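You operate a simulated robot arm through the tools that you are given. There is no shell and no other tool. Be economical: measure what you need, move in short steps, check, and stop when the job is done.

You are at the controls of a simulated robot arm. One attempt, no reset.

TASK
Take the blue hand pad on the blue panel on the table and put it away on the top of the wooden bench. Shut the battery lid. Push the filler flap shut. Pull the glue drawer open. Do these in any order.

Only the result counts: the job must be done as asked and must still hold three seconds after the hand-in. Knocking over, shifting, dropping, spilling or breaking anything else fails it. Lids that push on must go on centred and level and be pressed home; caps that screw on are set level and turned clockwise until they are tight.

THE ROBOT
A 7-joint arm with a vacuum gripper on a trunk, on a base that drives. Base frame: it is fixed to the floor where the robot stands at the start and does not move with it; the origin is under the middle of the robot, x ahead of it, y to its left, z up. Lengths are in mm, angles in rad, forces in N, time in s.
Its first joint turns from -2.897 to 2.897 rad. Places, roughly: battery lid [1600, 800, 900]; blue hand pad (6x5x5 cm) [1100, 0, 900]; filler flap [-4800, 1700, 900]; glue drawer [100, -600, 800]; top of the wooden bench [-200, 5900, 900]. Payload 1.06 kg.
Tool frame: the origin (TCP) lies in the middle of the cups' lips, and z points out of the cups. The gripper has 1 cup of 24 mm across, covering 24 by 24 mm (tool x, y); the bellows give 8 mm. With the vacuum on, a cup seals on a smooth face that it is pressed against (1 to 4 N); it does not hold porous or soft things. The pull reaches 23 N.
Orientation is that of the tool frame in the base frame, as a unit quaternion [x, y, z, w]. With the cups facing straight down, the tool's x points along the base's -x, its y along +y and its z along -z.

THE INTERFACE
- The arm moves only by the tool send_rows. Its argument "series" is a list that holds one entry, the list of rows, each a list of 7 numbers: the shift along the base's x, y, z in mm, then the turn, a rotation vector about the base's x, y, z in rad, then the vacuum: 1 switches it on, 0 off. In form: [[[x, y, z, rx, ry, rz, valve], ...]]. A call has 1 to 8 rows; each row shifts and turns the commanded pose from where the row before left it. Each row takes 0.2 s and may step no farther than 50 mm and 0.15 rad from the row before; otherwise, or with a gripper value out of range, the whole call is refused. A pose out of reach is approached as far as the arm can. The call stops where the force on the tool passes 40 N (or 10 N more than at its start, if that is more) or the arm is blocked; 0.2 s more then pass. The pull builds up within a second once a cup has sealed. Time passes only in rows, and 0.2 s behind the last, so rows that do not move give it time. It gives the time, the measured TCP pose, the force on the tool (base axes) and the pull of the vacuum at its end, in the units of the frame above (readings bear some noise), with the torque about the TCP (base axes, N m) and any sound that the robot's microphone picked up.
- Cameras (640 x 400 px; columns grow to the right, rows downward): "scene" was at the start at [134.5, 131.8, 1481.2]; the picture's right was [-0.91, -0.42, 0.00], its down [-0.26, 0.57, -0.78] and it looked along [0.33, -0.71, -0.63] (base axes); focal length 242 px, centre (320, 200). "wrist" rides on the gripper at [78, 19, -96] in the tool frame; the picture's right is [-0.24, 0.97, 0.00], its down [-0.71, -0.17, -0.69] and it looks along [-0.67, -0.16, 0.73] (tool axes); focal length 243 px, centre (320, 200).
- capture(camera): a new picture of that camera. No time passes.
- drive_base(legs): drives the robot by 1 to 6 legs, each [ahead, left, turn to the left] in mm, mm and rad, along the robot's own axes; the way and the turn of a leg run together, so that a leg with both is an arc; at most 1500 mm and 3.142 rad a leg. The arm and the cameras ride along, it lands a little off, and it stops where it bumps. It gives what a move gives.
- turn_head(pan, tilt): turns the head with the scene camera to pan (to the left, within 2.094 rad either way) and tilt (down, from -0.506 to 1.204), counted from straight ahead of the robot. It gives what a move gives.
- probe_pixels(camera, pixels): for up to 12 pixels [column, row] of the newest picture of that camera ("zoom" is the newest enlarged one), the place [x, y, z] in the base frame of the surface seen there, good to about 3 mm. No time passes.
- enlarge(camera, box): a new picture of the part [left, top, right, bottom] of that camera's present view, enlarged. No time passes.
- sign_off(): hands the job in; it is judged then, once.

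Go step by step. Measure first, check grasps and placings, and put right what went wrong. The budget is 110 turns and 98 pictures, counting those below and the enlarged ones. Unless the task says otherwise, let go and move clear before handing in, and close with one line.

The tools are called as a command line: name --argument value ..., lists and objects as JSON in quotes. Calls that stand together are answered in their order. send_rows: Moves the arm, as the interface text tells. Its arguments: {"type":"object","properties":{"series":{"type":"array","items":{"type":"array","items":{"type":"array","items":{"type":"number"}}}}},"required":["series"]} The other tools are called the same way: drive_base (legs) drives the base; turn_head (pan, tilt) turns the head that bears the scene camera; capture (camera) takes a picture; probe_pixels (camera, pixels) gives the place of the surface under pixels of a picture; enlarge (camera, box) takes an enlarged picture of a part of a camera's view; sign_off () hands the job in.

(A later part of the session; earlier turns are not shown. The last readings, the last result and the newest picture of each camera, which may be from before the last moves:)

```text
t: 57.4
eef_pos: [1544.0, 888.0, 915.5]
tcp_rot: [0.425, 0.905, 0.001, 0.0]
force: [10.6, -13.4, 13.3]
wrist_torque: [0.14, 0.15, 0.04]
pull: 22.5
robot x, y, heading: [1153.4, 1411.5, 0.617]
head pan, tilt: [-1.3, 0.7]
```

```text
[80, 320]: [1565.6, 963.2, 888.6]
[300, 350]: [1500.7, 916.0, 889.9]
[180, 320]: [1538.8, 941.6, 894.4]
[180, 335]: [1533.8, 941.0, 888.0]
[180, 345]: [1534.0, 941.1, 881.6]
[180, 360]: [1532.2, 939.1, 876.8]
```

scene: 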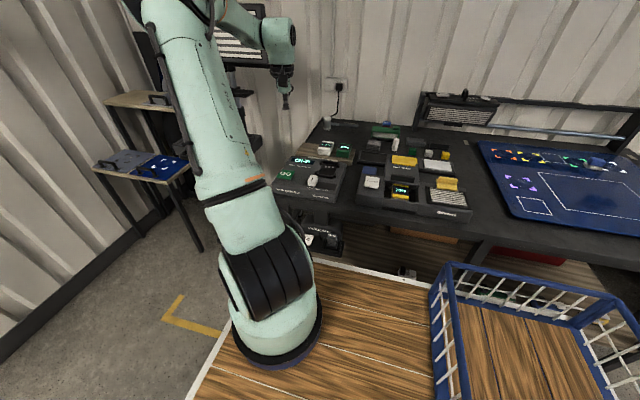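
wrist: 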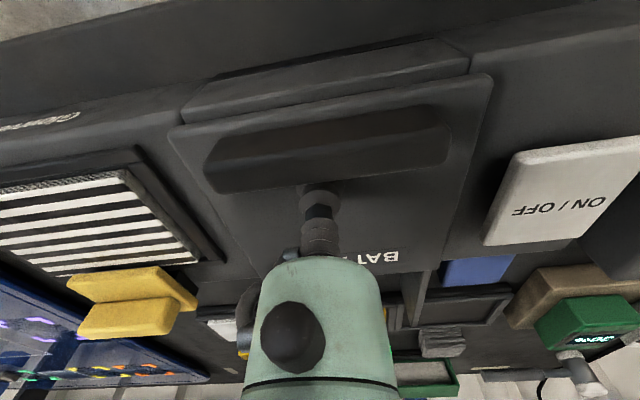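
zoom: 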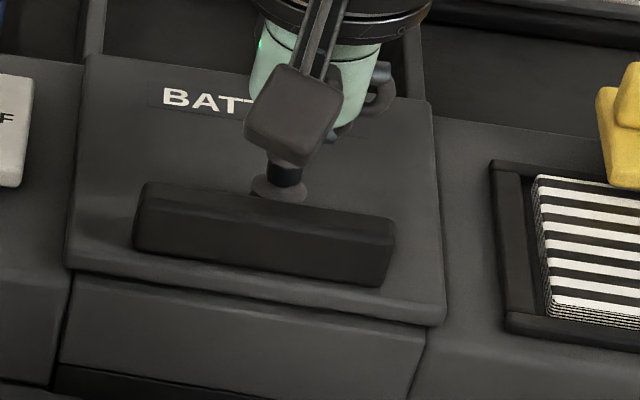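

The lid now covers the bay up to the front wall. Release the vacuum and lift straight up.

send_rows --series '[[[-1.2, 1.6, 0, 0, 0, 0, 1], [1.8, -2.4, 0, 0, 0, 0, 0], [0, 0, 0, 0, 0, 0, 0], [0, 0, 0, 0, 0, 0, 0], [0, 0, 4, 0, 0, 0, 0], [0, 0, 20, 0, 0, 0, 0], [0, 0, 45, 0, 0, 0, 0], [0, 0, 45, 0, 0, 0, 0]]]'

capture --camera "wrist"

```text
t: 59.2
eef_pos: [1542.1, 889.5, 1028.8]
tcp_rot: [0.425, 0.905, 0.003, -0.001]
force: [0.9, 0.7, 0.4]
wrist_torque: [0.01, 0.0, 0.0]
pull: 0.0
robot x, y, heading: [1155.3, 1408.6, 0.62]
head pan, tilt: [-1.3, 0.7]
```

```text
60 pictures are left
```

wrist: 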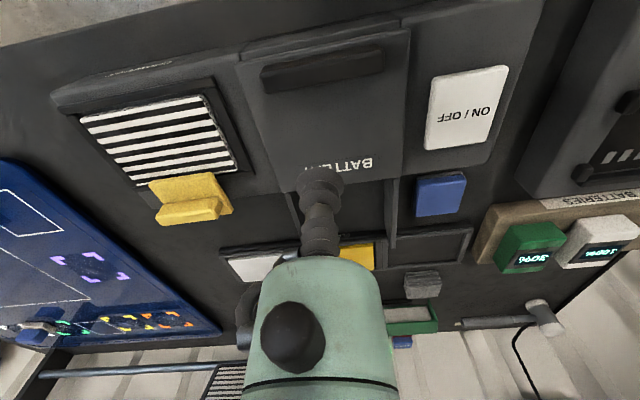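

Battery lid is shut. Next: raise and drive alongside the table to the pad, aiming for robot (602,697).

send_rows --series '[[[0, 0, 45, 0, 0, 0, 0], [0, 0, 45, 0, 0, 0, 0], [0, 0, 45, 0, 0, 0, 0]]]'

drive_base --legs '[[-864, 0, 0.01], [0, -200, 0]]'

capture --camera "wrist"

capture --camera "scene"

```text
t: 60.0
eef_pos: [1542.8, 888.2, 1165.8]
tcp_rot: [0.425, 0.905, 0.002, -0.002]
force: [0.2, 0.4, 0.6]
wrist_torque: [-0.01, 0.01, 0.01]
pull: 0.0
robot x, y, heading: [1155.7, 1409.2, 0.618]
head pan, tilt: [-1.3, 0.7]
```

```text
t: 65.7
eef_pos: [971.5, 227.7, 1164.3]
tcp_rot: [0.418, 0.908, 0.001, -0.002]
force: [-0.6, -0.2, -0.8]
wrist_torque: [0.0, 0.04, 0.01]
pull: 0.1
robot x, y, heading: [575.6, 741.8, 0.638]
head pan, tilt: [-1.3, 0.7]
```

```text
59 pictures are left
```

wrist: 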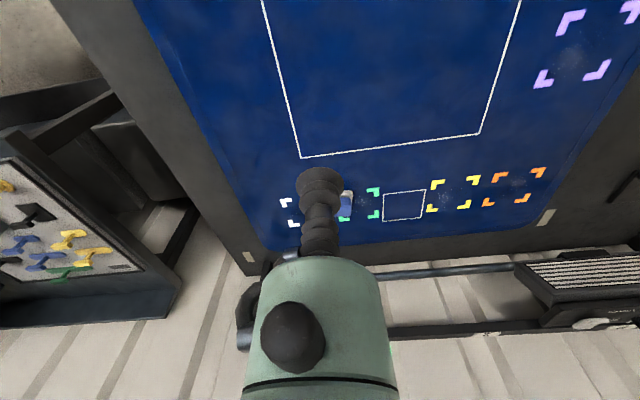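

```text
58 pictures are left
```

scene: 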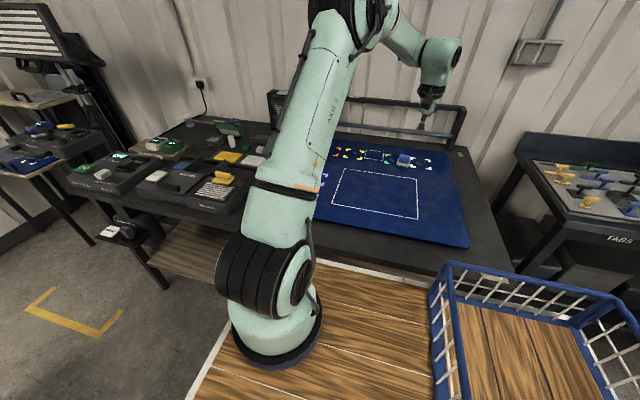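

Pad visible at scene (405,160). It's 913 mm off; shift 45 mm nearer, then measure the pad closely.

drive_base --legs '[[15, -45, 0]]'

enlarge --camera "scene" --box '[368, 135, 448, 185]'

capture --camera "scene"

```text
t: 66.7
eef_pos: [1011.5, 198.8, 1164.6]
tcp_rot: [0.419, 0.908, 0.001, -0.002]
force: [-0.5, -0.8, -0.2]
wrist_torque: [0.01, -0.05, -0.02]
pull: 0.1
robot x, y, heading: [613.1, 714.5, 0.638]
head pan, tilt: [-1.3, 0.7]
```

```text
8.00 times, centred on (408, 160) of scene
```

zoom: 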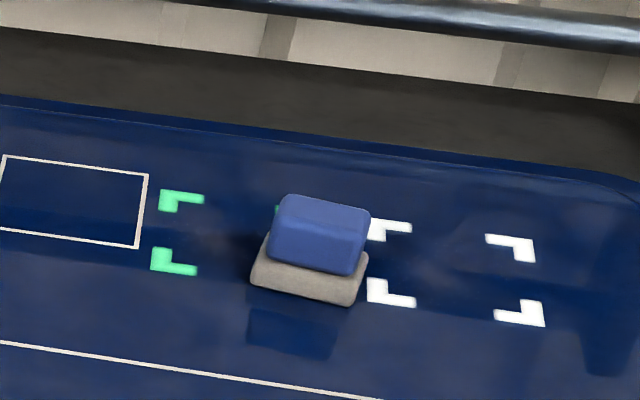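

```text
56 pictures are left
```

scene: 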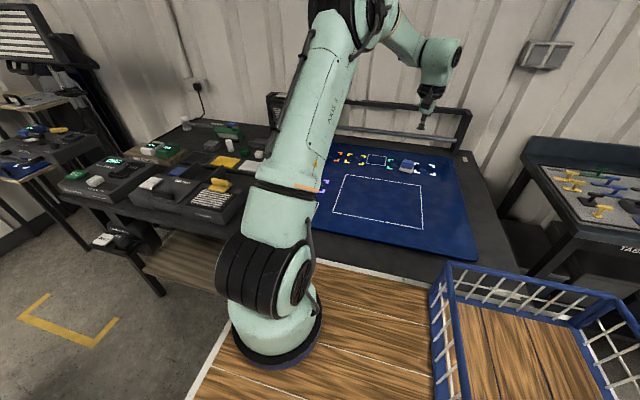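

The pad's blue top is at zoom (325,213). Probing it.

probe_pixels --camera "zoom" --pixels '[[325, 210], [290, 202], [360, 212], [285, 222], [352, 238], [320, 228], [315, 258], [260, 275], [350, 295], [320, 330], [265, 240], [325, 203]]'

```text
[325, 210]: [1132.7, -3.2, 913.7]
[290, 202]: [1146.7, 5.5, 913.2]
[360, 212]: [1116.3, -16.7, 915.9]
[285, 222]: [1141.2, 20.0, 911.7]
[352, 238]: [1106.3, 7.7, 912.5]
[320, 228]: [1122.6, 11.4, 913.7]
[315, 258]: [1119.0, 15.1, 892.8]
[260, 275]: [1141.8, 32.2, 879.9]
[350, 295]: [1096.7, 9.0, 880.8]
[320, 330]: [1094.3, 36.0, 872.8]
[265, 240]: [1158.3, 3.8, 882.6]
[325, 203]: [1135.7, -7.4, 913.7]
```

Top face centre ≈(1129,2,914), about 40×25 mm. Bring the cup above it and check.

send_rows --series '[[[19, -33, -25, 0, 0, 0, 0], [19, -33, -25, 0, 0, 0, 0], [19, -33, -25, 0, 0, 0, 0], [19, -33, -25, 0, 0, 0, 0], [19, -33, -25, 0, 0, 0, 0], [22.5, -32, -25, 0, 0, 0, 0], [0, 0, -40, 0, 0, 0, 0]]]'

capture --camera "wrist"

enlarge --camera "scene" --box '[368, 120, 464, 180]'

```text
t: 68.2
eef_pos: [1100.9, 66.9, 983.3]
tcp_rot: [0.42, 0.908, 0.002, -0.001]
force: [-0.1, -0.3, 0.1]
wrist_torque: [0.0, -0.01, -0.03]
pull: 0.0
out of reach, approached as far as the arm can: row 4, 5, 6
robot x, y, heading: [616.9, 717.2, 0.63]
head pan, tilt: [-1.3, 0.7]
```

```text
55 pictures are left
```

wrist: 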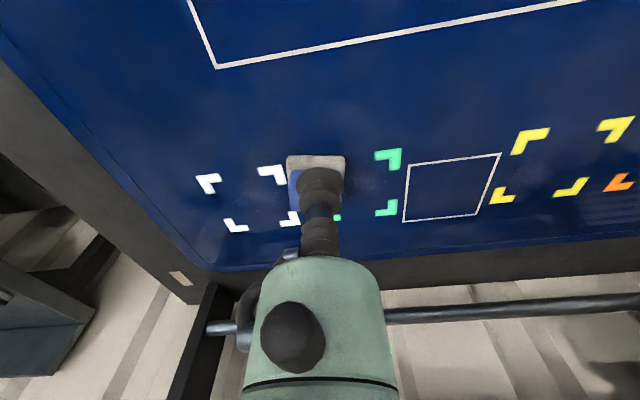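

```text
6.67 times, centred on (416, 150) of scene
```

zoom: 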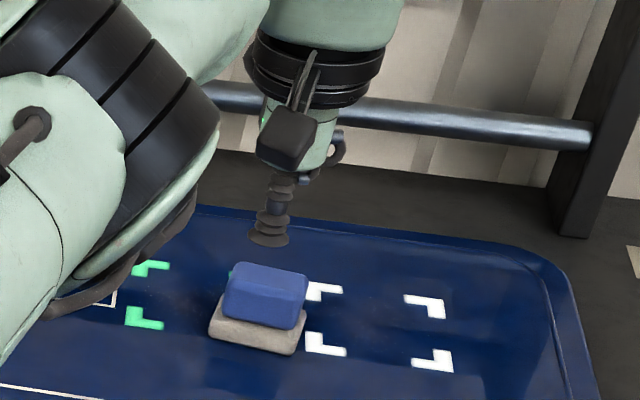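

The arm reached its limit ~70 mm short. Move the base 45 mm closer (still ~45 mm clear of the table).

drive_base --legs '[[0, -45, 0]]'

send_rows --series '[[[0, 0, 0, 0, 0, 0, 0]]]'

```text
t: 69.2
eef_pos: [1129.8, 30.4, 982.6]
tcp_rot: [0.42, 0.908, 0.002, -0.002]
force: [0.3, -0.2, 0.2]
wrist_torque: [0.01, -0.03, 0.0]
pull: 0.1
robot x, y, heading: [643.8, 672.1, 0.633]
head pan, tilt: [-1.3, 0.7]
```

```text
t: 69.5
eef_pos: [1130.3, 31.7, 982.4]
tcp_rot: [0.419, 0.908, 0.002, -0.002]
force: [0.3, 0.1, 0.2]
wrist_torque: [0.02, -0.02, 0.0]
pull: 0.1
robot x, y, heading: [643.3, 675.9, 0.634]
head pan, tilt: [-1.3, 0.7]
```

Now 30 mm short in y; lower to z≈940 and move in.

send_rows --series '[[[0, 0, -20, 0, 0, 0, 0], [0, 0, -20, 0, 0, 0, 0], [-1, -10, 0, 0, 0, 0, 0], [0, -10, 0, 0, 0, 0, 0], [0, -9, 0, 0, 0, 0, 0]]]'

capture --camera "wrist"

enlarge --camera "scene" --box '[368, 120, 464, 180]'

```text
t: 70.8
eef_pos: [1127.4, 26.5, 944.8]
tcp_rot: [0.419, 0.908, 0.001, -0.001]
force: [0.6, 0.1, -0.6]
wrist_torque: [0.02, 0.01, 0.0]
pull: 0.0
out of reach, approached as far as the arm can: row 3, 4, 5
robot x, y, heading: [644.6, 677.6, 0.635]
head pan, tilt: [-1.3, 0.7]
```

```text
53 pictures are left
```

wrist: 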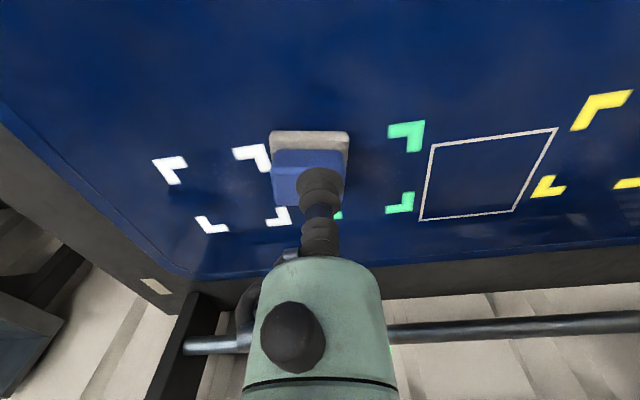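

```text
6.67 times, centred on (416, 150) of scene
```

zoom: 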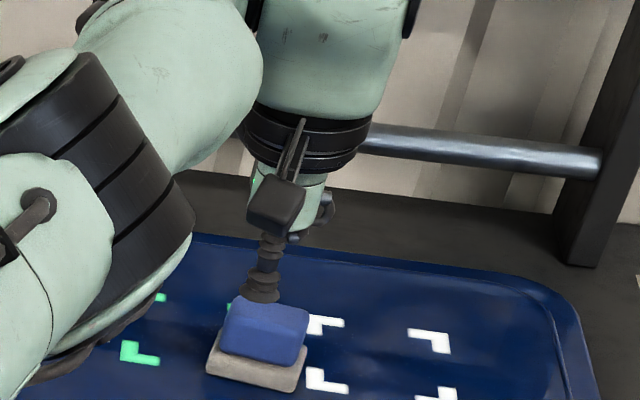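

The arm maxes out at r≈810 here, 25 mm short. I'll look down at the gap between cart and table edge before nudging closer.

turn_head --pan -1.5 --tilt 1.2

capture --camera "scene"

```text
t: 71.7
eef_pos: [1128.4, 27.6, 942.9]
tcp_rot: [0.419, 0.908, 0.001, 0.0]
force: [0.6, -0.3, -0.4]
wrist_torque: [-0.01, 0.0, -0.01]
pull: 0.0
robot x, y, heading: [646.2, 676.3, 0.632]
head pan, tilt: [-1.499, 1.201]
```

```text
51 pictures are left
```

scene: 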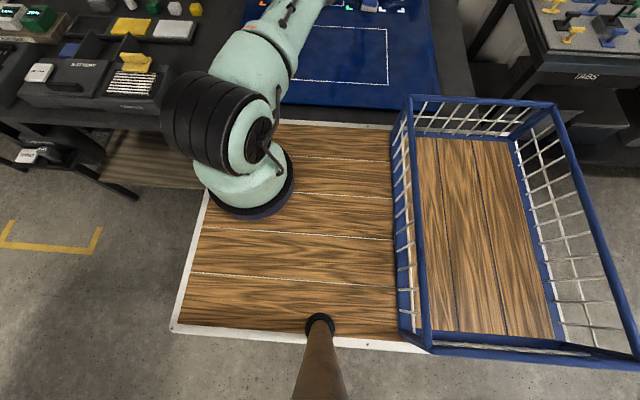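

The arm's foot sits near (245,195). I'll probe it, the deck's table-side rim near (340,125), and the table edge.

probe_pixels --camera "scene" --pixels '[[243, 208], [340, 124], [385, 127], [345, 112], [385, 112], [175, 328], [385, 344], [320, 108], [290, 125]]'

enlarge --camera "scene" --box '[270, 80, 430, 180]'

```text
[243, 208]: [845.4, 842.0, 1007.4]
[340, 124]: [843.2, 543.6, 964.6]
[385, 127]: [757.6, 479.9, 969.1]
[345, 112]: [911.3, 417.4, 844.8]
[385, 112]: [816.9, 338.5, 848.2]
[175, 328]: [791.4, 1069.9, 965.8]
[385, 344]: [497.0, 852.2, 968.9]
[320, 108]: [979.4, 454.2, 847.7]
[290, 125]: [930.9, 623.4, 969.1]
```

```text
4.00 times, centred on (350, 130) of scene
```

zoom: 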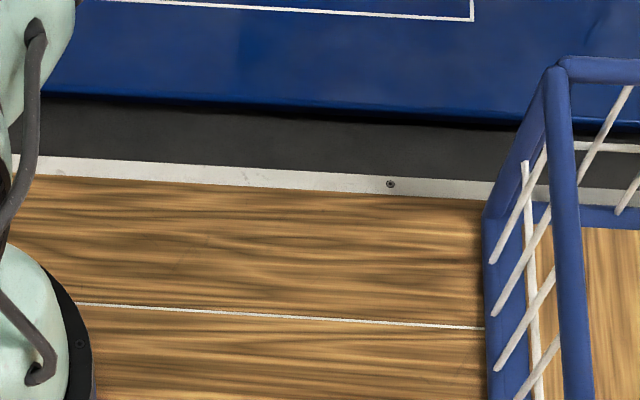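

The arm's foot is about 250 mm ahead of the robot's middle, so the arm reaches diagonally. Lifting, then moving the base back ~255 mm along the table puts the arm straight opposite the pad.

send_rows --series '[[[-10, 30, 30, 0, 0, 0, 0], [-10, 30, 30, 0, 0, 0, 0], [0, 0, 40, 0, 0, 0, 0]]]'

drive_base --legs '[[-255, 0, -0.005]]'

turn_head --pan -1.3 --tilt 0.7

capture --camera "scene"

```text
t: 72.5
eef_pos: [1105.4, 86.3, 1042.5]
tcp_rot: [0.42, 0.907, 0.003, -0.001]
force: [-0.1, -0.7, 0.1]
wrist_torque: [0.03, 0.01, 0.03]
pull: 0.1
robot x, y, heading: [638.4, 677.3, 0.632]
head pan, tilt: [-1.499, 1.201]
```

```text
t: 74.3
eef_pos: [896.3, -67.2, 1042.5]
tcp_rot: [0.422, 0.907, 0.002, -0.002]
force: [-0.9, 0.1, 0.7]
wrist_torque: [-0.01, 0.01, -0.03]
pull: 0.0
robot x, y, heading: [434.6, 527.5, 0.627]
head pan, tilt: [-1.499, 1.201]
```

```text
t: 75.3
eef_pos: [894.9, -67.9, 1043.4]
tcp_rot: [0.423, 0.906, 0.002, -0.002]
force: [-0.8, 0.0, -0.8]
wrist_torque: [-0.01, 0.02, 0.0]
pull: 0.2
robot x, y, heading: [435.6, 527.1, 0.629]
head pan, tilt: [-1.3, 0.7]
```

```text
49 pictures are left
```

scene: 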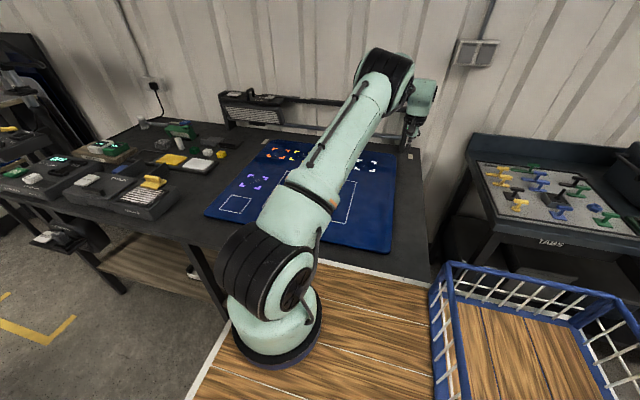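

Now swing the TCP above the pad.

send_rows --series '[[[39, 11.7, 0, 0, 0, 0.05, 0], [39, 11.7, 0, 0, 0, 0.05, 0], [39, 11.7, -20, 0, 0, 0.05, 0], [39, 11.7, -20, 0, 0, 0, 0], [39, 11.7, -20, 0, 0, 0, 0], [39, 11.7, -25, 0, 0, 0, 0]]]'

capture --camera "wrist"

```text
t: 76.7
eef_pos: [1128.3, 2.6, 957.2]
tcp_rot: [0.355, 0.935, 0.002, -0.001]
force: [-0.5, -0.3, -0.2]
wrist_torque: [0.02, -0.03, 0.0]
pull: 0.1
robot x, y, heading: [439.4, 528.3, 0.625]
head pan, tilt: [-1.3, 0.7]
```

```text
48 pictures are left
```

wrist: 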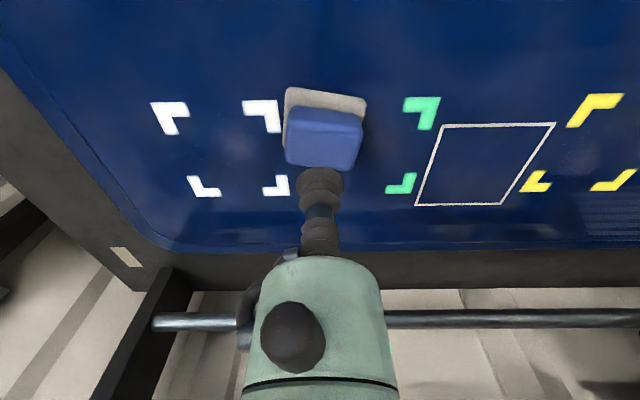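

Projected contact point is about (320,142). I'll enlarge to see the block's top face outline.

enlarge --camera "wrist" --box '[256, 70, 384, 150]'

enlarge --camera "wrist" --box '[256, 110, 384, 190]'

```text
5.00 times, centred on (320, 110) of wrist
```

zoom: 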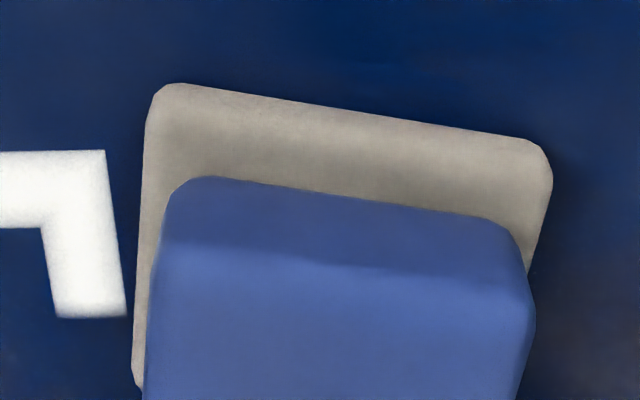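

```text
5.00 times, centred on (320, 150) of wrist
```

zoom: 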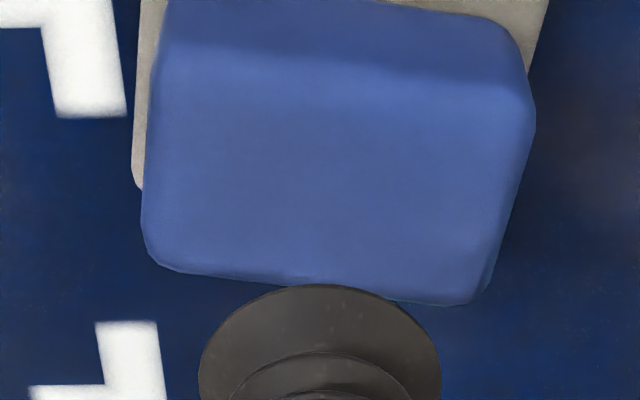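

Top-face centre is at (323,145), matching the contact point (320,142). Lowering with vacuum.

send_rows --series '[[[0, 0, -20, 0, 0, 0, 1], [0, 0, -12, 0, 0, 0, 1], [0, 0, -5, 0, 0, 0, 1], [0, 0, -4, 0, 0, 0, 1], [0, 0, -2, 0, 0, 0, 1], [0, 0, 0, 0, 0, 0, 1]]]'

```text
t: 78.1
eef_pos: [1129.2, 2.5, 916.2]
tcp_rot: [0.353, 0.935, 0.001, -0.002]
force: [-0.3, 0.5, 8.2]
wrist_torque: [-0.09, -0.05, 0.02]
pull: 23.5
robot x, y, heading: [435.2, 524.4, 0.629]
head pan, tilt: [-1.3, 0.7]
```

Sealed with 23.5 N. Lifting slowly, then higher.

send_rows --series '[[[0, 0, 3, 0, 0, 0, 1], [0, 0, 5, 0, 0, 0, 1], [0, 0, 10, 0, 0, 0, 1], [0, 0, 20, 0, 0, 0, 1], [0, 0, 25, 0, 0, 0, 1], [-6, 10, 30, 0, 0, 0, 1], [-12, 20, 30, 0, 0, 0, 1], [-12, 20, 30, 0, 0, 0, 1]]]'

capture --camera "wrist"

```text
t: 79.9
eef_pos: [1097.5, 52.5, 1066.4]
tcp_rot: [0.354, 0.935, 0.002, -0.003]
force: [1.0, -1.3, -1.3]
wrist_torque: [0.02, 0.01, -0.01]
pull: 23.3
robot x, y, heading: [437.2, 524.2, 0.624]
head pan, tilt: [-1.3, 0.7]
```

```text
45 pictures are left
```

wrist: 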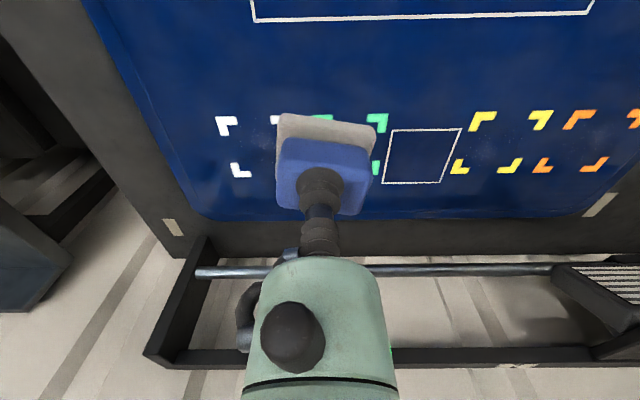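

Pad held. Retract the arm and raise it, back off from the table, then look toward the wooden bench.

send_rows --series '[[[-24, 33, 20, 0, 0, 0, 1], [-24, 33, 20, 0, 0, 0, 1], [-24, 33, 20, 0, 0, 0, 1], [-24, 33, 20, 0, 0, 0, 1], [-24, 33, 20, 0, 0, 0, 1]]]'

drive_base --legs '[[0, 400, 0]]'

turn_head --pan 0.95 --tilt 0.3

capture --camera "scene"

turn_head --pan 2.09 --tilt 0.3

capture --camera "scene"

```text
t: 81.1
eef_pos: [978.9, 218.1, 1166.9]
tcp_rot: [0.354, 0.935, 0.002, -0.002]
force: [-0.4, -0.4, 0.1]
wrist_torque: [0.01, 0.04, 0.01]
pull: 23.2
robot x, y, heading: [437.4, 530.2, 0.624]
head pan, tilt: [-1.3, 0.7]
```

```text
t: 83.5
eef_pos: [747.3, 541.1, 1167.0]
tcp_rot: [0.353, 0.936, 0.001, -0.002]
force: [-0.9, 0.5, 0.0]
wrist_torque: [-0.01, 0.01, -0.01]
pull: 22.3
robot x, y, heading: [200.6, 849.1, 0.628]
head pan, tilt: [-1.3, 0.7]
```

```text
t: 85.6
eef_pos: [745.5, 542.2, 1166.9]
tcp_rot: [0.353, 0.935, 0.001, -0.003]
force: [1.0, 0.5, -0.8]
wrist_torque: [0.01, 0.03, 0.02]
pull: 23.5
robot x, y, heading: [201.8, 848.8, 0.623]
head pan, tilt: [0.949, 0.3]
```

```text
44 pictures are left
```

scene: 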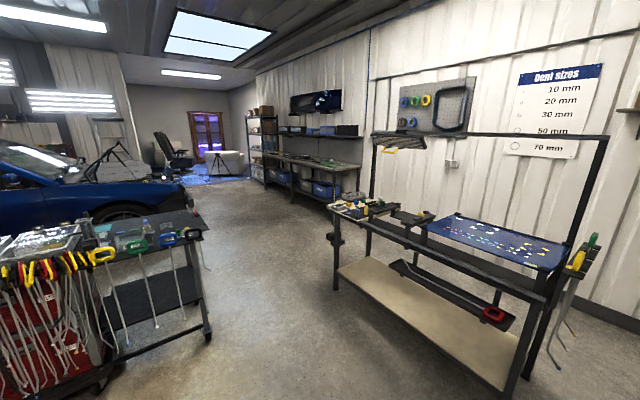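

```text
t: 87.0
eef_pos: [746.3, 540.4, 1166.0]
tcp_rot: [0.354, 0.935, 0.001, -0.002]
force: [-0.3, -0.1, -1.4]
wrist_torque: [0.0, 0.01, 0.0]
pull: 22.7
robot x, y, heading: [207.7, 844.9, 0.627]
head pan, tilt: [2.089, 0.3]
```

```text
43 pictures are left
```

scene: 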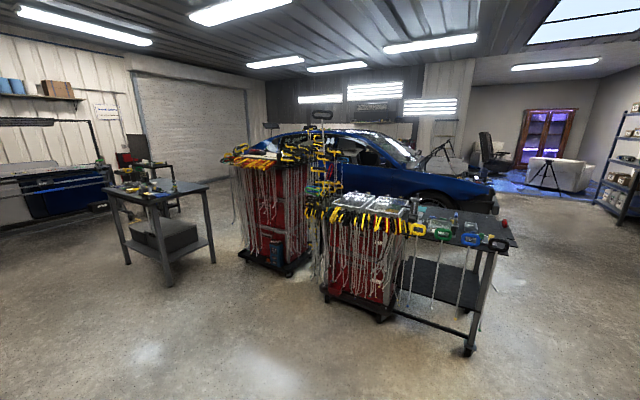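

The wooden bench should be near first-picture (310,165) along the right wall. Turn back and probe it.

turn_head --pan 1.02 --tilt 0.2

enlarge --camera "scene" --box '[220, 120, 420, 245]'

```text
t: 88.3
eef_pos: [746.7, 540.9, 1167.1]
tcp_rot: [0.355, 0.935, 0.002, -0.002]
force: [0.2, 0.0, 0.1]
wrist_torque: [-0.03, 0.01, -0.01]
pull: 22.9
robot x, y, heading: [200.4, 847.3, 0.629]
head pan, tilt: [1.019, 0.201]
```

```text
3.20 times, centred on (320, 182) of scene
```

zoom: 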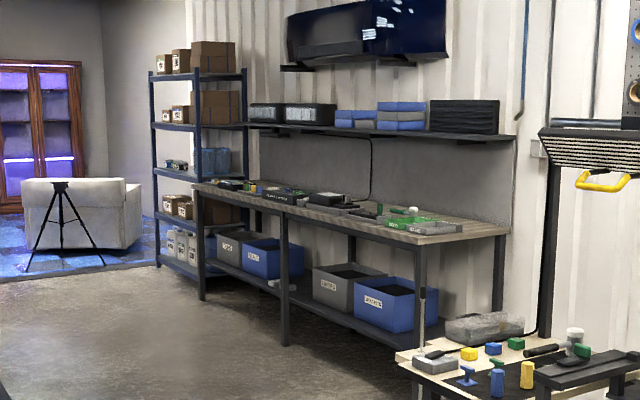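

probe_pixels --camera "zoom" --pixels '[[200, 187], [420, 240], [505, 232], [465, 238], [310, 208], [400, 345], [200, 298], [288, 345], [440, 222], [120, 300], [430, 375]]'

```text
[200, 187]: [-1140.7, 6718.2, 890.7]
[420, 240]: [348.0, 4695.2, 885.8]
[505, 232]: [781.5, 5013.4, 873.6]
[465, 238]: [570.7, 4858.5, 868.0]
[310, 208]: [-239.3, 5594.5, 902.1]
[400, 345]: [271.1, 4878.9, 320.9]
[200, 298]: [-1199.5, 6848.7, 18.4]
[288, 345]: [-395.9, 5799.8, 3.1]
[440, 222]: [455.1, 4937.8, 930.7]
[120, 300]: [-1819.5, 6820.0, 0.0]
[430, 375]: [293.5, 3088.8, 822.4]
```

The bench front edge runs (348,4695)→(-1141,6718), top z≈885. I need the corridor limits: cart at left and middle bench at right.

turn_head --pan 1.1 --tilt 0.45

capture --camera "scene"

```text
t: 89.1
eef_pos: [746.4, 540.8, 1167.6]
tcp_rot: [0.354, 0.935, 0.002, -0.002]
force: [-0.1, -0.4, -0.6]
wrist_torque: [-0.04, -0.01, 0.04]
pull: 23.2
robot x, y, heading: [201.7, 848.2, 0.621]
head pan, tilt: [1.1, 0.45]
```

```text
41 pictures are left
```

scene: 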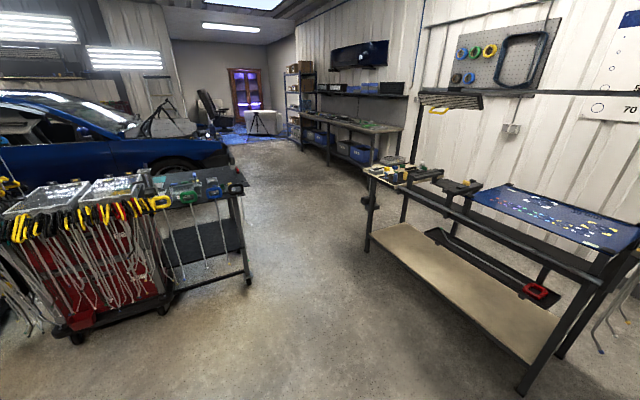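

probe_pixels --camera "scene" --pixels '[[248, 283], [240, 185], [232, 245], [78, 340], [520, 390], [368, 250], [368, 172], [366, 203], [540, 300], [230, 165], [588, 330], [180, 160]]'

```text
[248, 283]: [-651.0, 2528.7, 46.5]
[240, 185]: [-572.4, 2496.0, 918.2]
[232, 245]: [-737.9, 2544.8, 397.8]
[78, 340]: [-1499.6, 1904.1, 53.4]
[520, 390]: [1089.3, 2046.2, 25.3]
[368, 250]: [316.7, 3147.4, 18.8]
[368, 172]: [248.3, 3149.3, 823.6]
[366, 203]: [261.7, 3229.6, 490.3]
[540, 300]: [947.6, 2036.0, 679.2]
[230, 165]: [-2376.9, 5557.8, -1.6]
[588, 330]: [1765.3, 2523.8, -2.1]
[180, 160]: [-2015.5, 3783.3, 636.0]
```

Corridor: cart corner at (-560,2496), middle-bench corner at (248,3149). A straight run at heading ≈1.75 clears both by ~200 mm. Raise the pad and start.

send_rows --series '[[[0, 0, 30, 0, 0, 0, 1], [0, 0, 30, 0, 0, 0, 1], [0, 0, 30, 0, 0, 0, 1]]]'

drive_base --legs '[[0, 0, 1.125], [1300, 40, 0]]'

turn_head --pan 0.0 --tilt 0.5

capture --camera "scene"

```text
t: 89.9
eef_pos: [746.9, 541.0, 1256.2]
tcp_rot: [0.354, 0.935, 0.002, -0.002]
force: [0.4, -0.3, -0.2]
wrist_torque: [0.01, -0.01, 0.01]
pull: 23.1
robot x, y, heading: [200.0, 851.5, 0.624]
head pan, tilt: [1.1, 0.45]
```

```text
t: 99.3
eef_pos: [436.1, 2486.9, 1257.2]
tcp_rot: [-0.204, 0.979, 0.0, -0.002]
force: [-0.1, -0.6, -0.1]
wrist_torque: [0.01, -0.02, -0.02]
pull: 23.0
robot x, y, heading: [-73.3, 2122.3, 1.758]
head pan, tilt: [1.1, 0.45]
```

```text
t: 100.6
eef_pos: [436.6, 2486.8, 1257.6]
tcp_rot: [-0.205, 0.979, 0.001, -0.003]
force: [0.4, -0.2, -0.1]
wrist_torque: [0.03, 0.02, 0.01]
pull: 22.5
robot x, y, heading: [-74.7, 2125.4, 1.76]
head pan, tilt: [0.0, 0.499]
```

```text
40 pictures are left
```

scene: 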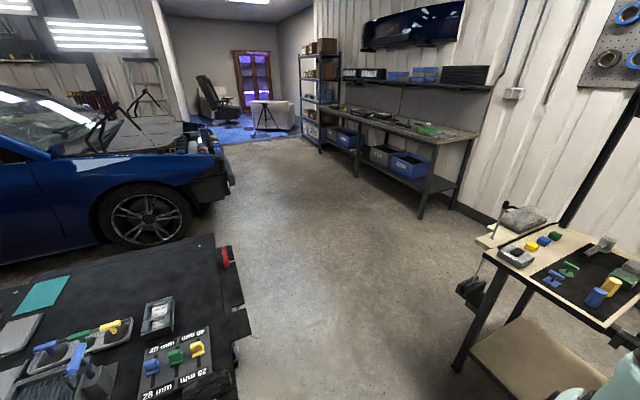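

Corridor clear as planned. Continue forward toward the wooden bench.

drive_base --legs '[[1450, -20, 0], [1400, -60, 0]]'

turn_head --pan -0.5 --tilt 0.5

capture --camera "scene"

```text
t: 114.3
eef_pos: [-22.0, 5297.1, 1256.3]
tcp_rot: [-0.207, 0.978, 0.001, -0.003]
force: [-0.1, 0.3, 0.3]
wrist_torque: [-0.03, -0.01, -0.03]
pull: 23.0
robot x, y, heading: [-528.7, 4928.1, 1.764]
head pan, tilt: [0.0, 0.499]
```

```text
t: 115.3
eef_pos: [-21.4, 5296.6, 1255.5]
tcp_rot: [-0.206, 0.979, 0.0, -0.002]
force: [-0.2, -0.6, -0.2]
wrist_torque: [0.03, -0.02, 0.0]
pull: 22.8
robot x, y, heading: [-530.7, 4928.7, 1.766]
head pan, tilt: [-0.499, 0.499]
```

```text
39 pictures are left
```

scene: 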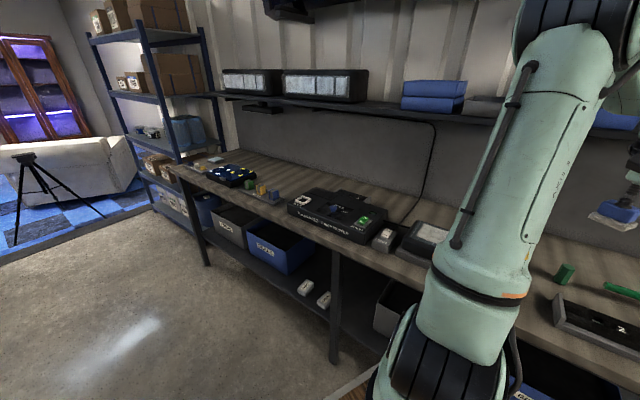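

The bench top has a free wood area near (280,168), between the blue tray and the black device. Probing.

enlarge --camera "scene" --box '[180, 130, 340, 230]'

probe_pixels --camera "scene" --pixels '[[280, 168], [300, 178], [270, 160], [290, 190], [255, 182], [295, 207], [250, 95], [400, 108], [440, 212], [330, 300], [285, 183]]'

```text
4.00 times, centred on (260, 180) of scene
```

zoom: 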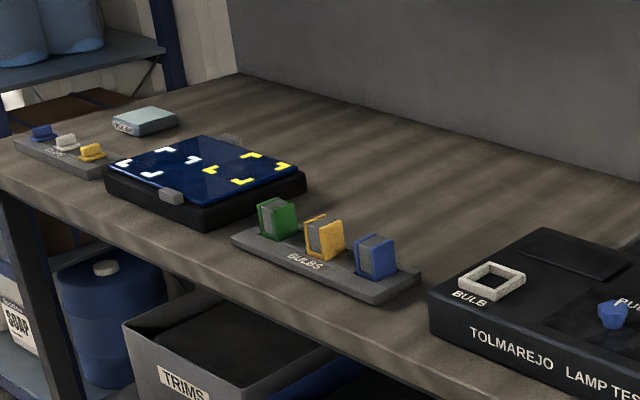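

```text
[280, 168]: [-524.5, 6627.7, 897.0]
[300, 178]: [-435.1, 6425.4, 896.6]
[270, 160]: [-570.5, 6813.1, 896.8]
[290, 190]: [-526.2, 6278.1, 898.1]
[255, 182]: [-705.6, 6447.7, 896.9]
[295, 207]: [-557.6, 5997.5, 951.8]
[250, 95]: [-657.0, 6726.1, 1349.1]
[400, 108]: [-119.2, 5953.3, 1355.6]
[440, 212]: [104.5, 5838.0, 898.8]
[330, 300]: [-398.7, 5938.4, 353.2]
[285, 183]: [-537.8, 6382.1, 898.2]
```

Free spot chosen: about (-536,6335,897), behind the bulb tray; the shelf front is 370 mm deep at z 1350, so there's room. Turn parallel to the bench and drive there.

drive_base --legs '[[0, 0, 0.438], [891, 0, 0], [0, -140, 0]]'

turn_head --pan -1.1 --tilt 0.6

capture --camera "scene"

capture --camera "wrist"

```text
t: 122.2
eef_pos: [-632.3, 6283.9, 1256.4]
tcp_rot: [-0.412, 0.911, 0.0, -0.002]
force: [0.1, 1.5, -0.4]
wrist_torque: [0.0, -0.01, -0.01]
pull: 23.3
robot x, y, heading: [-940.2, 5737.8, 2.199]
head pan, tilt: [-0.499, 0.499]
```

```text
t: 123.2
eef_pos: [-632.4, 6284.6, 1256.2]
tcp_rot: [-0.412, 0.911, 0.0, -0.002]
force: [1.0, 0.1, -1.5]
wrist_torque: [0.0, 0.0, -0.03]
pull: 22.6
robot x, y, heading: [-937.6, 5740.2, 2.198]
head pan, tilt: [-1.1, 0.6]
```

```text
37 pictures are left
```

scene: 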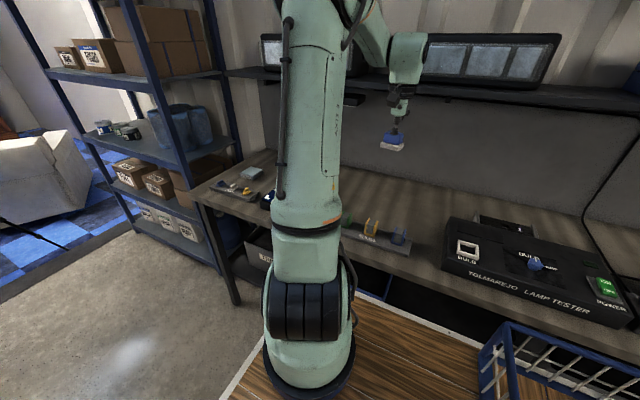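

```text
36 pictures are left
```

wrist: 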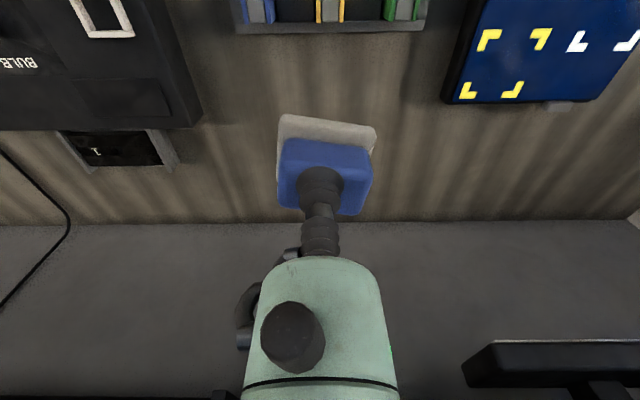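

Directly below the TCP lies pixel (320,40), just behind the bulb tray; free wood spans (200–440, 60–210). Probe the spot.

probe_pixels --camera "wrist" --pixels '[[230, 100], [420, 100], [240, 40], [420, 40], [400, 30], [235, 30], [270, 90], [200, 120], [450, 110], [240, 180], [240, 215]]'

```text
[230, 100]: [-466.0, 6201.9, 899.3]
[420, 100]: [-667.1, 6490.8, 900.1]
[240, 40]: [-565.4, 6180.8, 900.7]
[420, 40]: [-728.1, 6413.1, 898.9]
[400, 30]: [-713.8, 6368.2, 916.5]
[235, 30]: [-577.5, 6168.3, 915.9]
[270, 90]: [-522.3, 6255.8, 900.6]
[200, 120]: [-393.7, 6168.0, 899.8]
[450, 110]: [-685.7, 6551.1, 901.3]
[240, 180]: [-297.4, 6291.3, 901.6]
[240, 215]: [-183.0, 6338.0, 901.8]
```

Bench top z≈900; the pad is ~46 mm tall, so contact at TCP z≈946. Move over (-565,6338) and descend to ~975.

send_rows --series '[[[34, 27, -20, 0, 0, 0, 1], [33, 27, -20, 0, 0, 0, 1], [0, 0, -45, 0, 0, 0, 1], [0, 0, -45, 0, 0, 0, 1], [0, 0, -45, 0, 0, 0, 1], [0, 0, -45, 0, 0, 0, 1], [0, 0, -40, 0, 0, 0, 1], [0, 0, -20, 0, 0, 0, 1]]]'

capture --camera "wrist"

enlarge --camera "scene" --box '[330, 130, 458, 250]'

```text
t: 125.0
eef_pos: [-565.6, 6338.8, 975.1]
tcp_rot: [-0.412, 0.911, 0.0, -0.002]
force: [0.3, 0.1, -0.7]
wrist_torque: [-0.02, -0.04, 0.0]
pull: 22.4
robot x, y, heading: [-941.6, 5741.0, 2.195]
head pan, tilt: [-1.1, 0.6]
```

```text
35 pictures are left
```

wrist: 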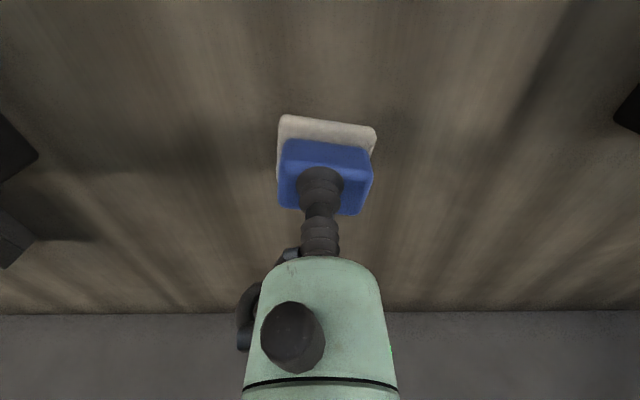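

```text
3.33 times, centred on (394, 190) of scene
```

zoom: 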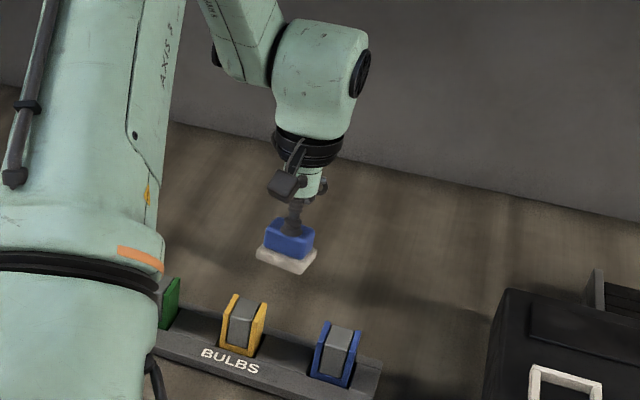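

Clear all round. Lower gently to contact.

send_rows --series '[[[0, 0, -18, 0, 0, 0, 1], [0, 0, -5, 0, 0, 0, 1], [0, 0, -3, 0, 0, 0, 1], [0, 0, -2, 0, 0, 0, 1], [0, 0, 0, 0, 0, 0, 1]]]'

```text
t: 126.2
eef_pos: [-564.9, 6337.9, 947.8]
tcp_rot: [-0.412, 0.911, -0.001, -0.003]
force: [-0.1, 0.5, 0.2]
wrist_torque: [-0.02, 0.01, -0.02]
pull: 22.7
robot x, y, heading: [-941.0, 5744.4, 2.199]
head pan, tilt: [-1.1, 0.6]
```

send_rows --series '[[[0, 0, -2, 0, 0, 0, 1], [0, 0, -1, 0, 0, 0, 1], [0, 0, 0, 0, 0, 0, 1]]]'

```text
t: 127.0
eef_pos: [-565.6, 6338.7, 945.9]
tcp_rot: [-0.413, 0.911, -0.001, -0.003]
force: [0.4, -0.4, -0.8]
wrist_torque: [0.0, -0.02, 0.01]
pull: 22.7
robot x, y, heading: [-940.3, 5744.9, 2.201]
head pan, tilt: [-1.1, 0.6]
```

No contact yet; keep lowering by single millimetres.

send_rows --series '[[[0, 0, -1, 0, 0, 0, 1], [0, 0, -1, 0, 0, 0, 1], [0, 0, -1, 0, 0, 0, 1], [0, 0, 0, 0, 0, 0, 1]]]'

```text
t: 128.0
eef_pos: [-564.9, 6337.3, 942.7]
tcp_rot: [-0.412, 0.911, 0.0, -0.003]
force: [-2.1, -0.1, 12.8]
wrist_torque: [0.02, -0.05, 0.02]
pull: 23.6
robot x, y, heading: [-939.3, 5739.4, 2.198]
head pan, tilt: [-1.1, 0.6]
```

Contact (12.8 N up). Ease off slightly, release and lift straight up.

send_rows --series '[[[0, 0, 0.7, 0, 0, 0, 0], [0, 0, 0, 0, 0, 0, 0], [0, 0, 0, 0, 0, 0, 0], [0, 0, 0, 0, 0, 0, 0], [0, 0, 4, 0, 0, 0, 0], [0, 0, 10, 0, 0, 0, 0], [0, 0, 40, 0, 0, 0, 0], [0, 0, 45, 0, 0, 0, 0]]]'

capture --camera "wrist"

```text
t: 129.8
eef_pos: [-566.1, 6337.2, 1042.0]
tcp_rot: [-0.412, 0.911, 0.0, -0.003]
force: [-0.7, -0.1, -0.2]
wrist_torque: [0.02, 0.02, -0.01]
pull: 0.1
robot x, y, heading: [-943.2, 5743.1, 2.201]
head pan, tilt: [-1.1, 0.6]
```

```text
33 pictures are left
```

wrist: 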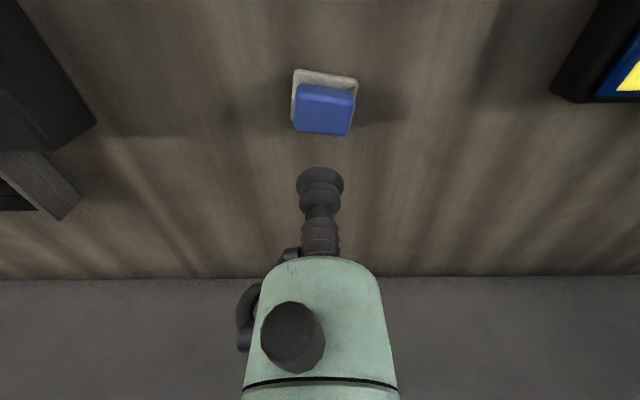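

The pad stands on the bench. Raise, retract, back off, and look toward the flap at (-4800,1700).

send_rows --series '[[[-20, -15, 40, 0, 0, 0, 0], [-20, -15, 40, 0, 0, 0, 0], [-20, -15, 40, 0, 0, 0, 0], [-20, -15, 40, 0, 0, 0, 0], [-10, -10, 40, 0, 0, 0, 0]]]'

drive_base --legs '[[0, 500, 0]]'

turn_head --pan 1.75 --tilt 0.35

capture --camera "scene"

turn_head --pan 0.7 --tilt 0.35

capture --camera "scene"

```text
t: 131.0
eef_pos: [-654.9, 6268.1, 1242.1]
tcp_rot: [-0.412, 0.911, 0.0, -0.004]
force: [-0.3, 0.1, -0.2]
wrist_torque: [0.01, 0.01, -0.02]
pull: 0.0
robot x, y, heading: [-938.4, 5741.1, 2.204]
head pan, tilt: [-1.1, 0.6]
```

```text
t: 133.9
eef_pos: [-1057.5, 5976.0, 1242.6]
tcp_rot: [-0.41, 0.912, 0.0, -0.004]
force: [0.3, -0.4, -0.1]
wrist_torque: [-0.03, -0.02, -0.02]
pull: 0.0
robot x, y, heading: [-1341.3, 5445.8, 2.189]
head pan, tilt: [-1.1, 0.6]
```

```text
t: 136.4
eef_pos: [-1057.5, 5975.0, 1242.5]
tcp_rot: [-0.41, 0.912, -0.001, -0.002]
force: [0.1, -0.2, 0.5]
wrist_torque: [0.02, 0.03, 0.01]
pull: 0.0
robot x, y, heading: [-1341.9, 5451.5, 2.192]
head pan, tilt: [1.751, 0.351]
```

```text
32 pictures are left
```

scene: 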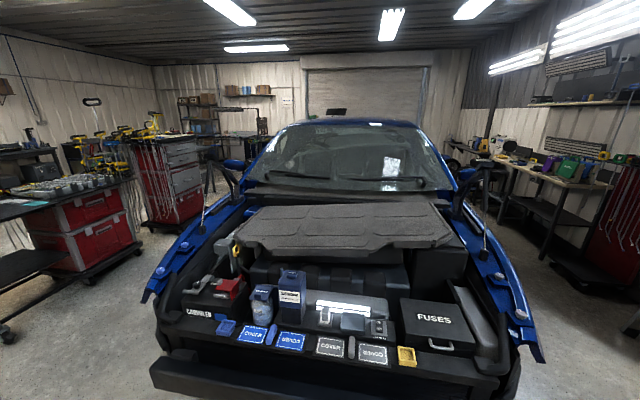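

```text
t: 137.7
eef_pos: [-1057.7, 5974.9, 1243.0]
tcp_rot: [-0.41, 0.912, 0.0, -0.002]
force: [1.1, 0.8, -0.6]
wrist_torque: [-0.03, -0.03, 0.0]
pull: 0.0
robot x, y, heading: [-1348.4, 5448.0, 2.193]
head pan, tilt: [0.7, 0.351]
```

```text
31 pictures are left
```

scene: 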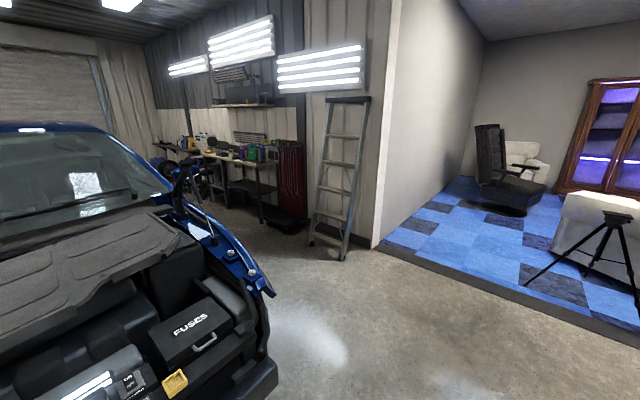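

The car faces us; the flap at (-4800,1700) is on a rear flank. I'll probe the car's outline to decide which side.

turn_head --pan 1.6 --tilt 0.3

capture --camera "scene"

probe_pixels --camera "scene" --pixels '[[300, 250], [470, 225], [230, 110], [400, 110], [130, 390], [460, 340], [500, 260], [150, 270], [600, 290], [540, 230], [180, 195], [455, 165]]'

```text
t: 138.9
eef_pos: [-1057.5, 5975.6, 1242.4]
tcp_rot: [-0.409, 0.912, -0.001, -0.003]
force: [0.9, -0.3, 0.0]
wrist_torque: [-0.02, 0.03, -0.01]
pull: 0.1
robot x, y, heading: [-1346.5, 5445.3, 2.194]
head pan, tilt: [1.6, 0.3]
```

```text
30 pictures are left
```

scene: 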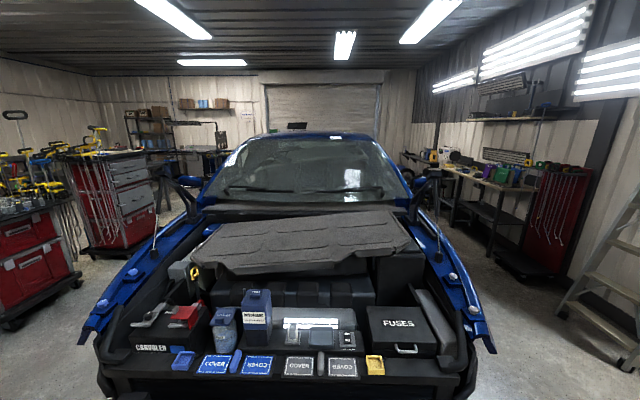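

```text
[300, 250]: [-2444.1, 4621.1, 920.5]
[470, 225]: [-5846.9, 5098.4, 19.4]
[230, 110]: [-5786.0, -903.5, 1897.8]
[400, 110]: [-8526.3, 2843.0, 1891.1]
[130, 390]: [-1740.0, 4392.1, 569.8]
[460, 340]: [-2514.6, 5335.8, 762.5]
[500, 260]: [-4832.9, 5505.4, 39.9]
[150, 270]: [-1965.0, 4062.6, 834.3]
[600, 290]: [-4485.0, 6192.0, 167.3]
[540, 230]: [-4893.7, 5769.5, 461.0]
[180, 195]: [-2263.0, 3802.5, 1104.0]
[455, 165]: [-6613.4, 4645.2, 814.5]
```

The flap is on the car's flank facing the start area, near its rear. I'll go back through the same corridor in reverse.

drive_base --legs '[[0, 0, -0.43], [-661, -703, 0], [-1400, 25, 0]]'

```text
t: 151.8
eef_pos: [191.4, 3912.8, 1241.8]
tcp_rot: [-0.207, 0.978, 0.001, -0.003]
force: [-0.7, 0.2, -0.1]
wrist_torque: [0.05, 0.03, 0.03]
pull: 0.1
robot x, y, heading: [-290.5, 3553.2, 1.772]
head pan, tilt: [1.6, 0.3]
```

Position (-290,3553). Continue back with a small correction, then turn to face along -x.

drive_base --legs '[[-1442, 70, 0], [-900, 0, 0], [0, 0, 1.37]]'

turn_head --pan 0.0 --tilt 0.35

capture --camera "scene"

```text
t: 166.7
eef_pos: [-151.2, 1775.9, 1242.3]
tcp_rot: [0.781, -0.624, 0.001, 0.002]
force: [0.2, 0.7, 0.8]
wrist_torque: [-0.01, -0.04, -0.05]
pull: 0.0
robot x, y, heading: [109.3, 1235.8, -3.141]
head pan, tilt: [1.6, 0.3]
```

```text
t: 168.4
eef_pos: [-151.6, 1777.3, 1242.5]
tcp_rot: [0.782, -0.624, 0.002, 0.002]
force: [-0.5, -0.1, -0.2]
wrist_torque: [-0.03, -0.01, -0.02]
pull: 0.1
robot x, y, heading: [109.8, 1237.2, -3.139]
head pan, tilt: [0.0, 0.351]
```

```text
29 pictures are left
```

scene: 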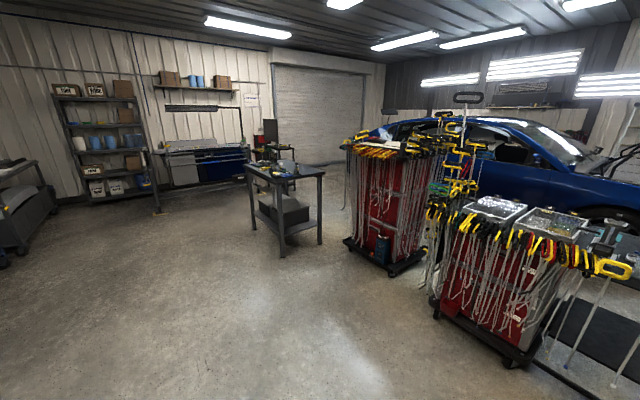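

Flap lies behind, around column 340. I'll probe obstacles: the small table legs, red cart, and open floor.

probe_pixels --camera "scene" --pixels '[[284, 255], [320, 240], [252, 225], [352, 245], [390, 276], [435, 315], [322, 175], [300, 150], [160, 210], [340, 170], [385, 140], [265, 150]]'

enlarge --camera "scene" --box '[230, 100, 390, 220]'

```text
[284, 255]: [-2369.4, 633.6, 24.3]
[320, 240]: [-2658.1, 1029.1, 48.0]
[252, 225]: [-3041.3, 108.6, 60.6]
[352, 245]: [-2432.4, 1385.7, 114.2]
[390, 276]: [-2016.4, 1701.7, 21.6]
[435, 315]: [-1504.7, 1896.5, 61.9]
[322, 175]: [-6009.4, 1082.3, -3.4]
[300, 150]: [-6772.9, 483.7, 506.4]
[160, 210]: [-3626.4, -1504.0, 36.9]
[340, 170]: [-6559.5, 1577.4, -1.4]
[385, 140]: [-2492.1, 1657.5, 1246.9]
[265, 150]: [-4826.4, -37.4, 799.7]
```

```text
3.33 times, centred on (310, 160) of scene
```

zoom: 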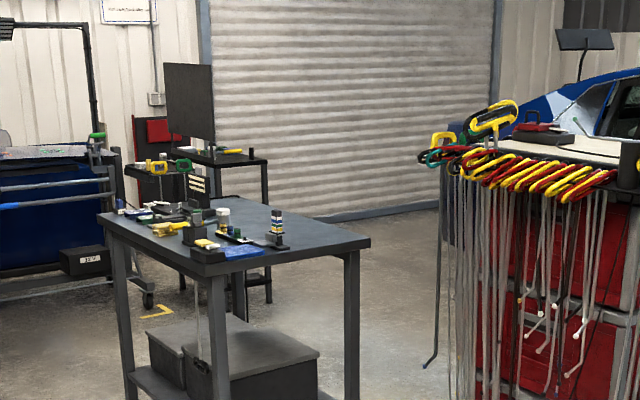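

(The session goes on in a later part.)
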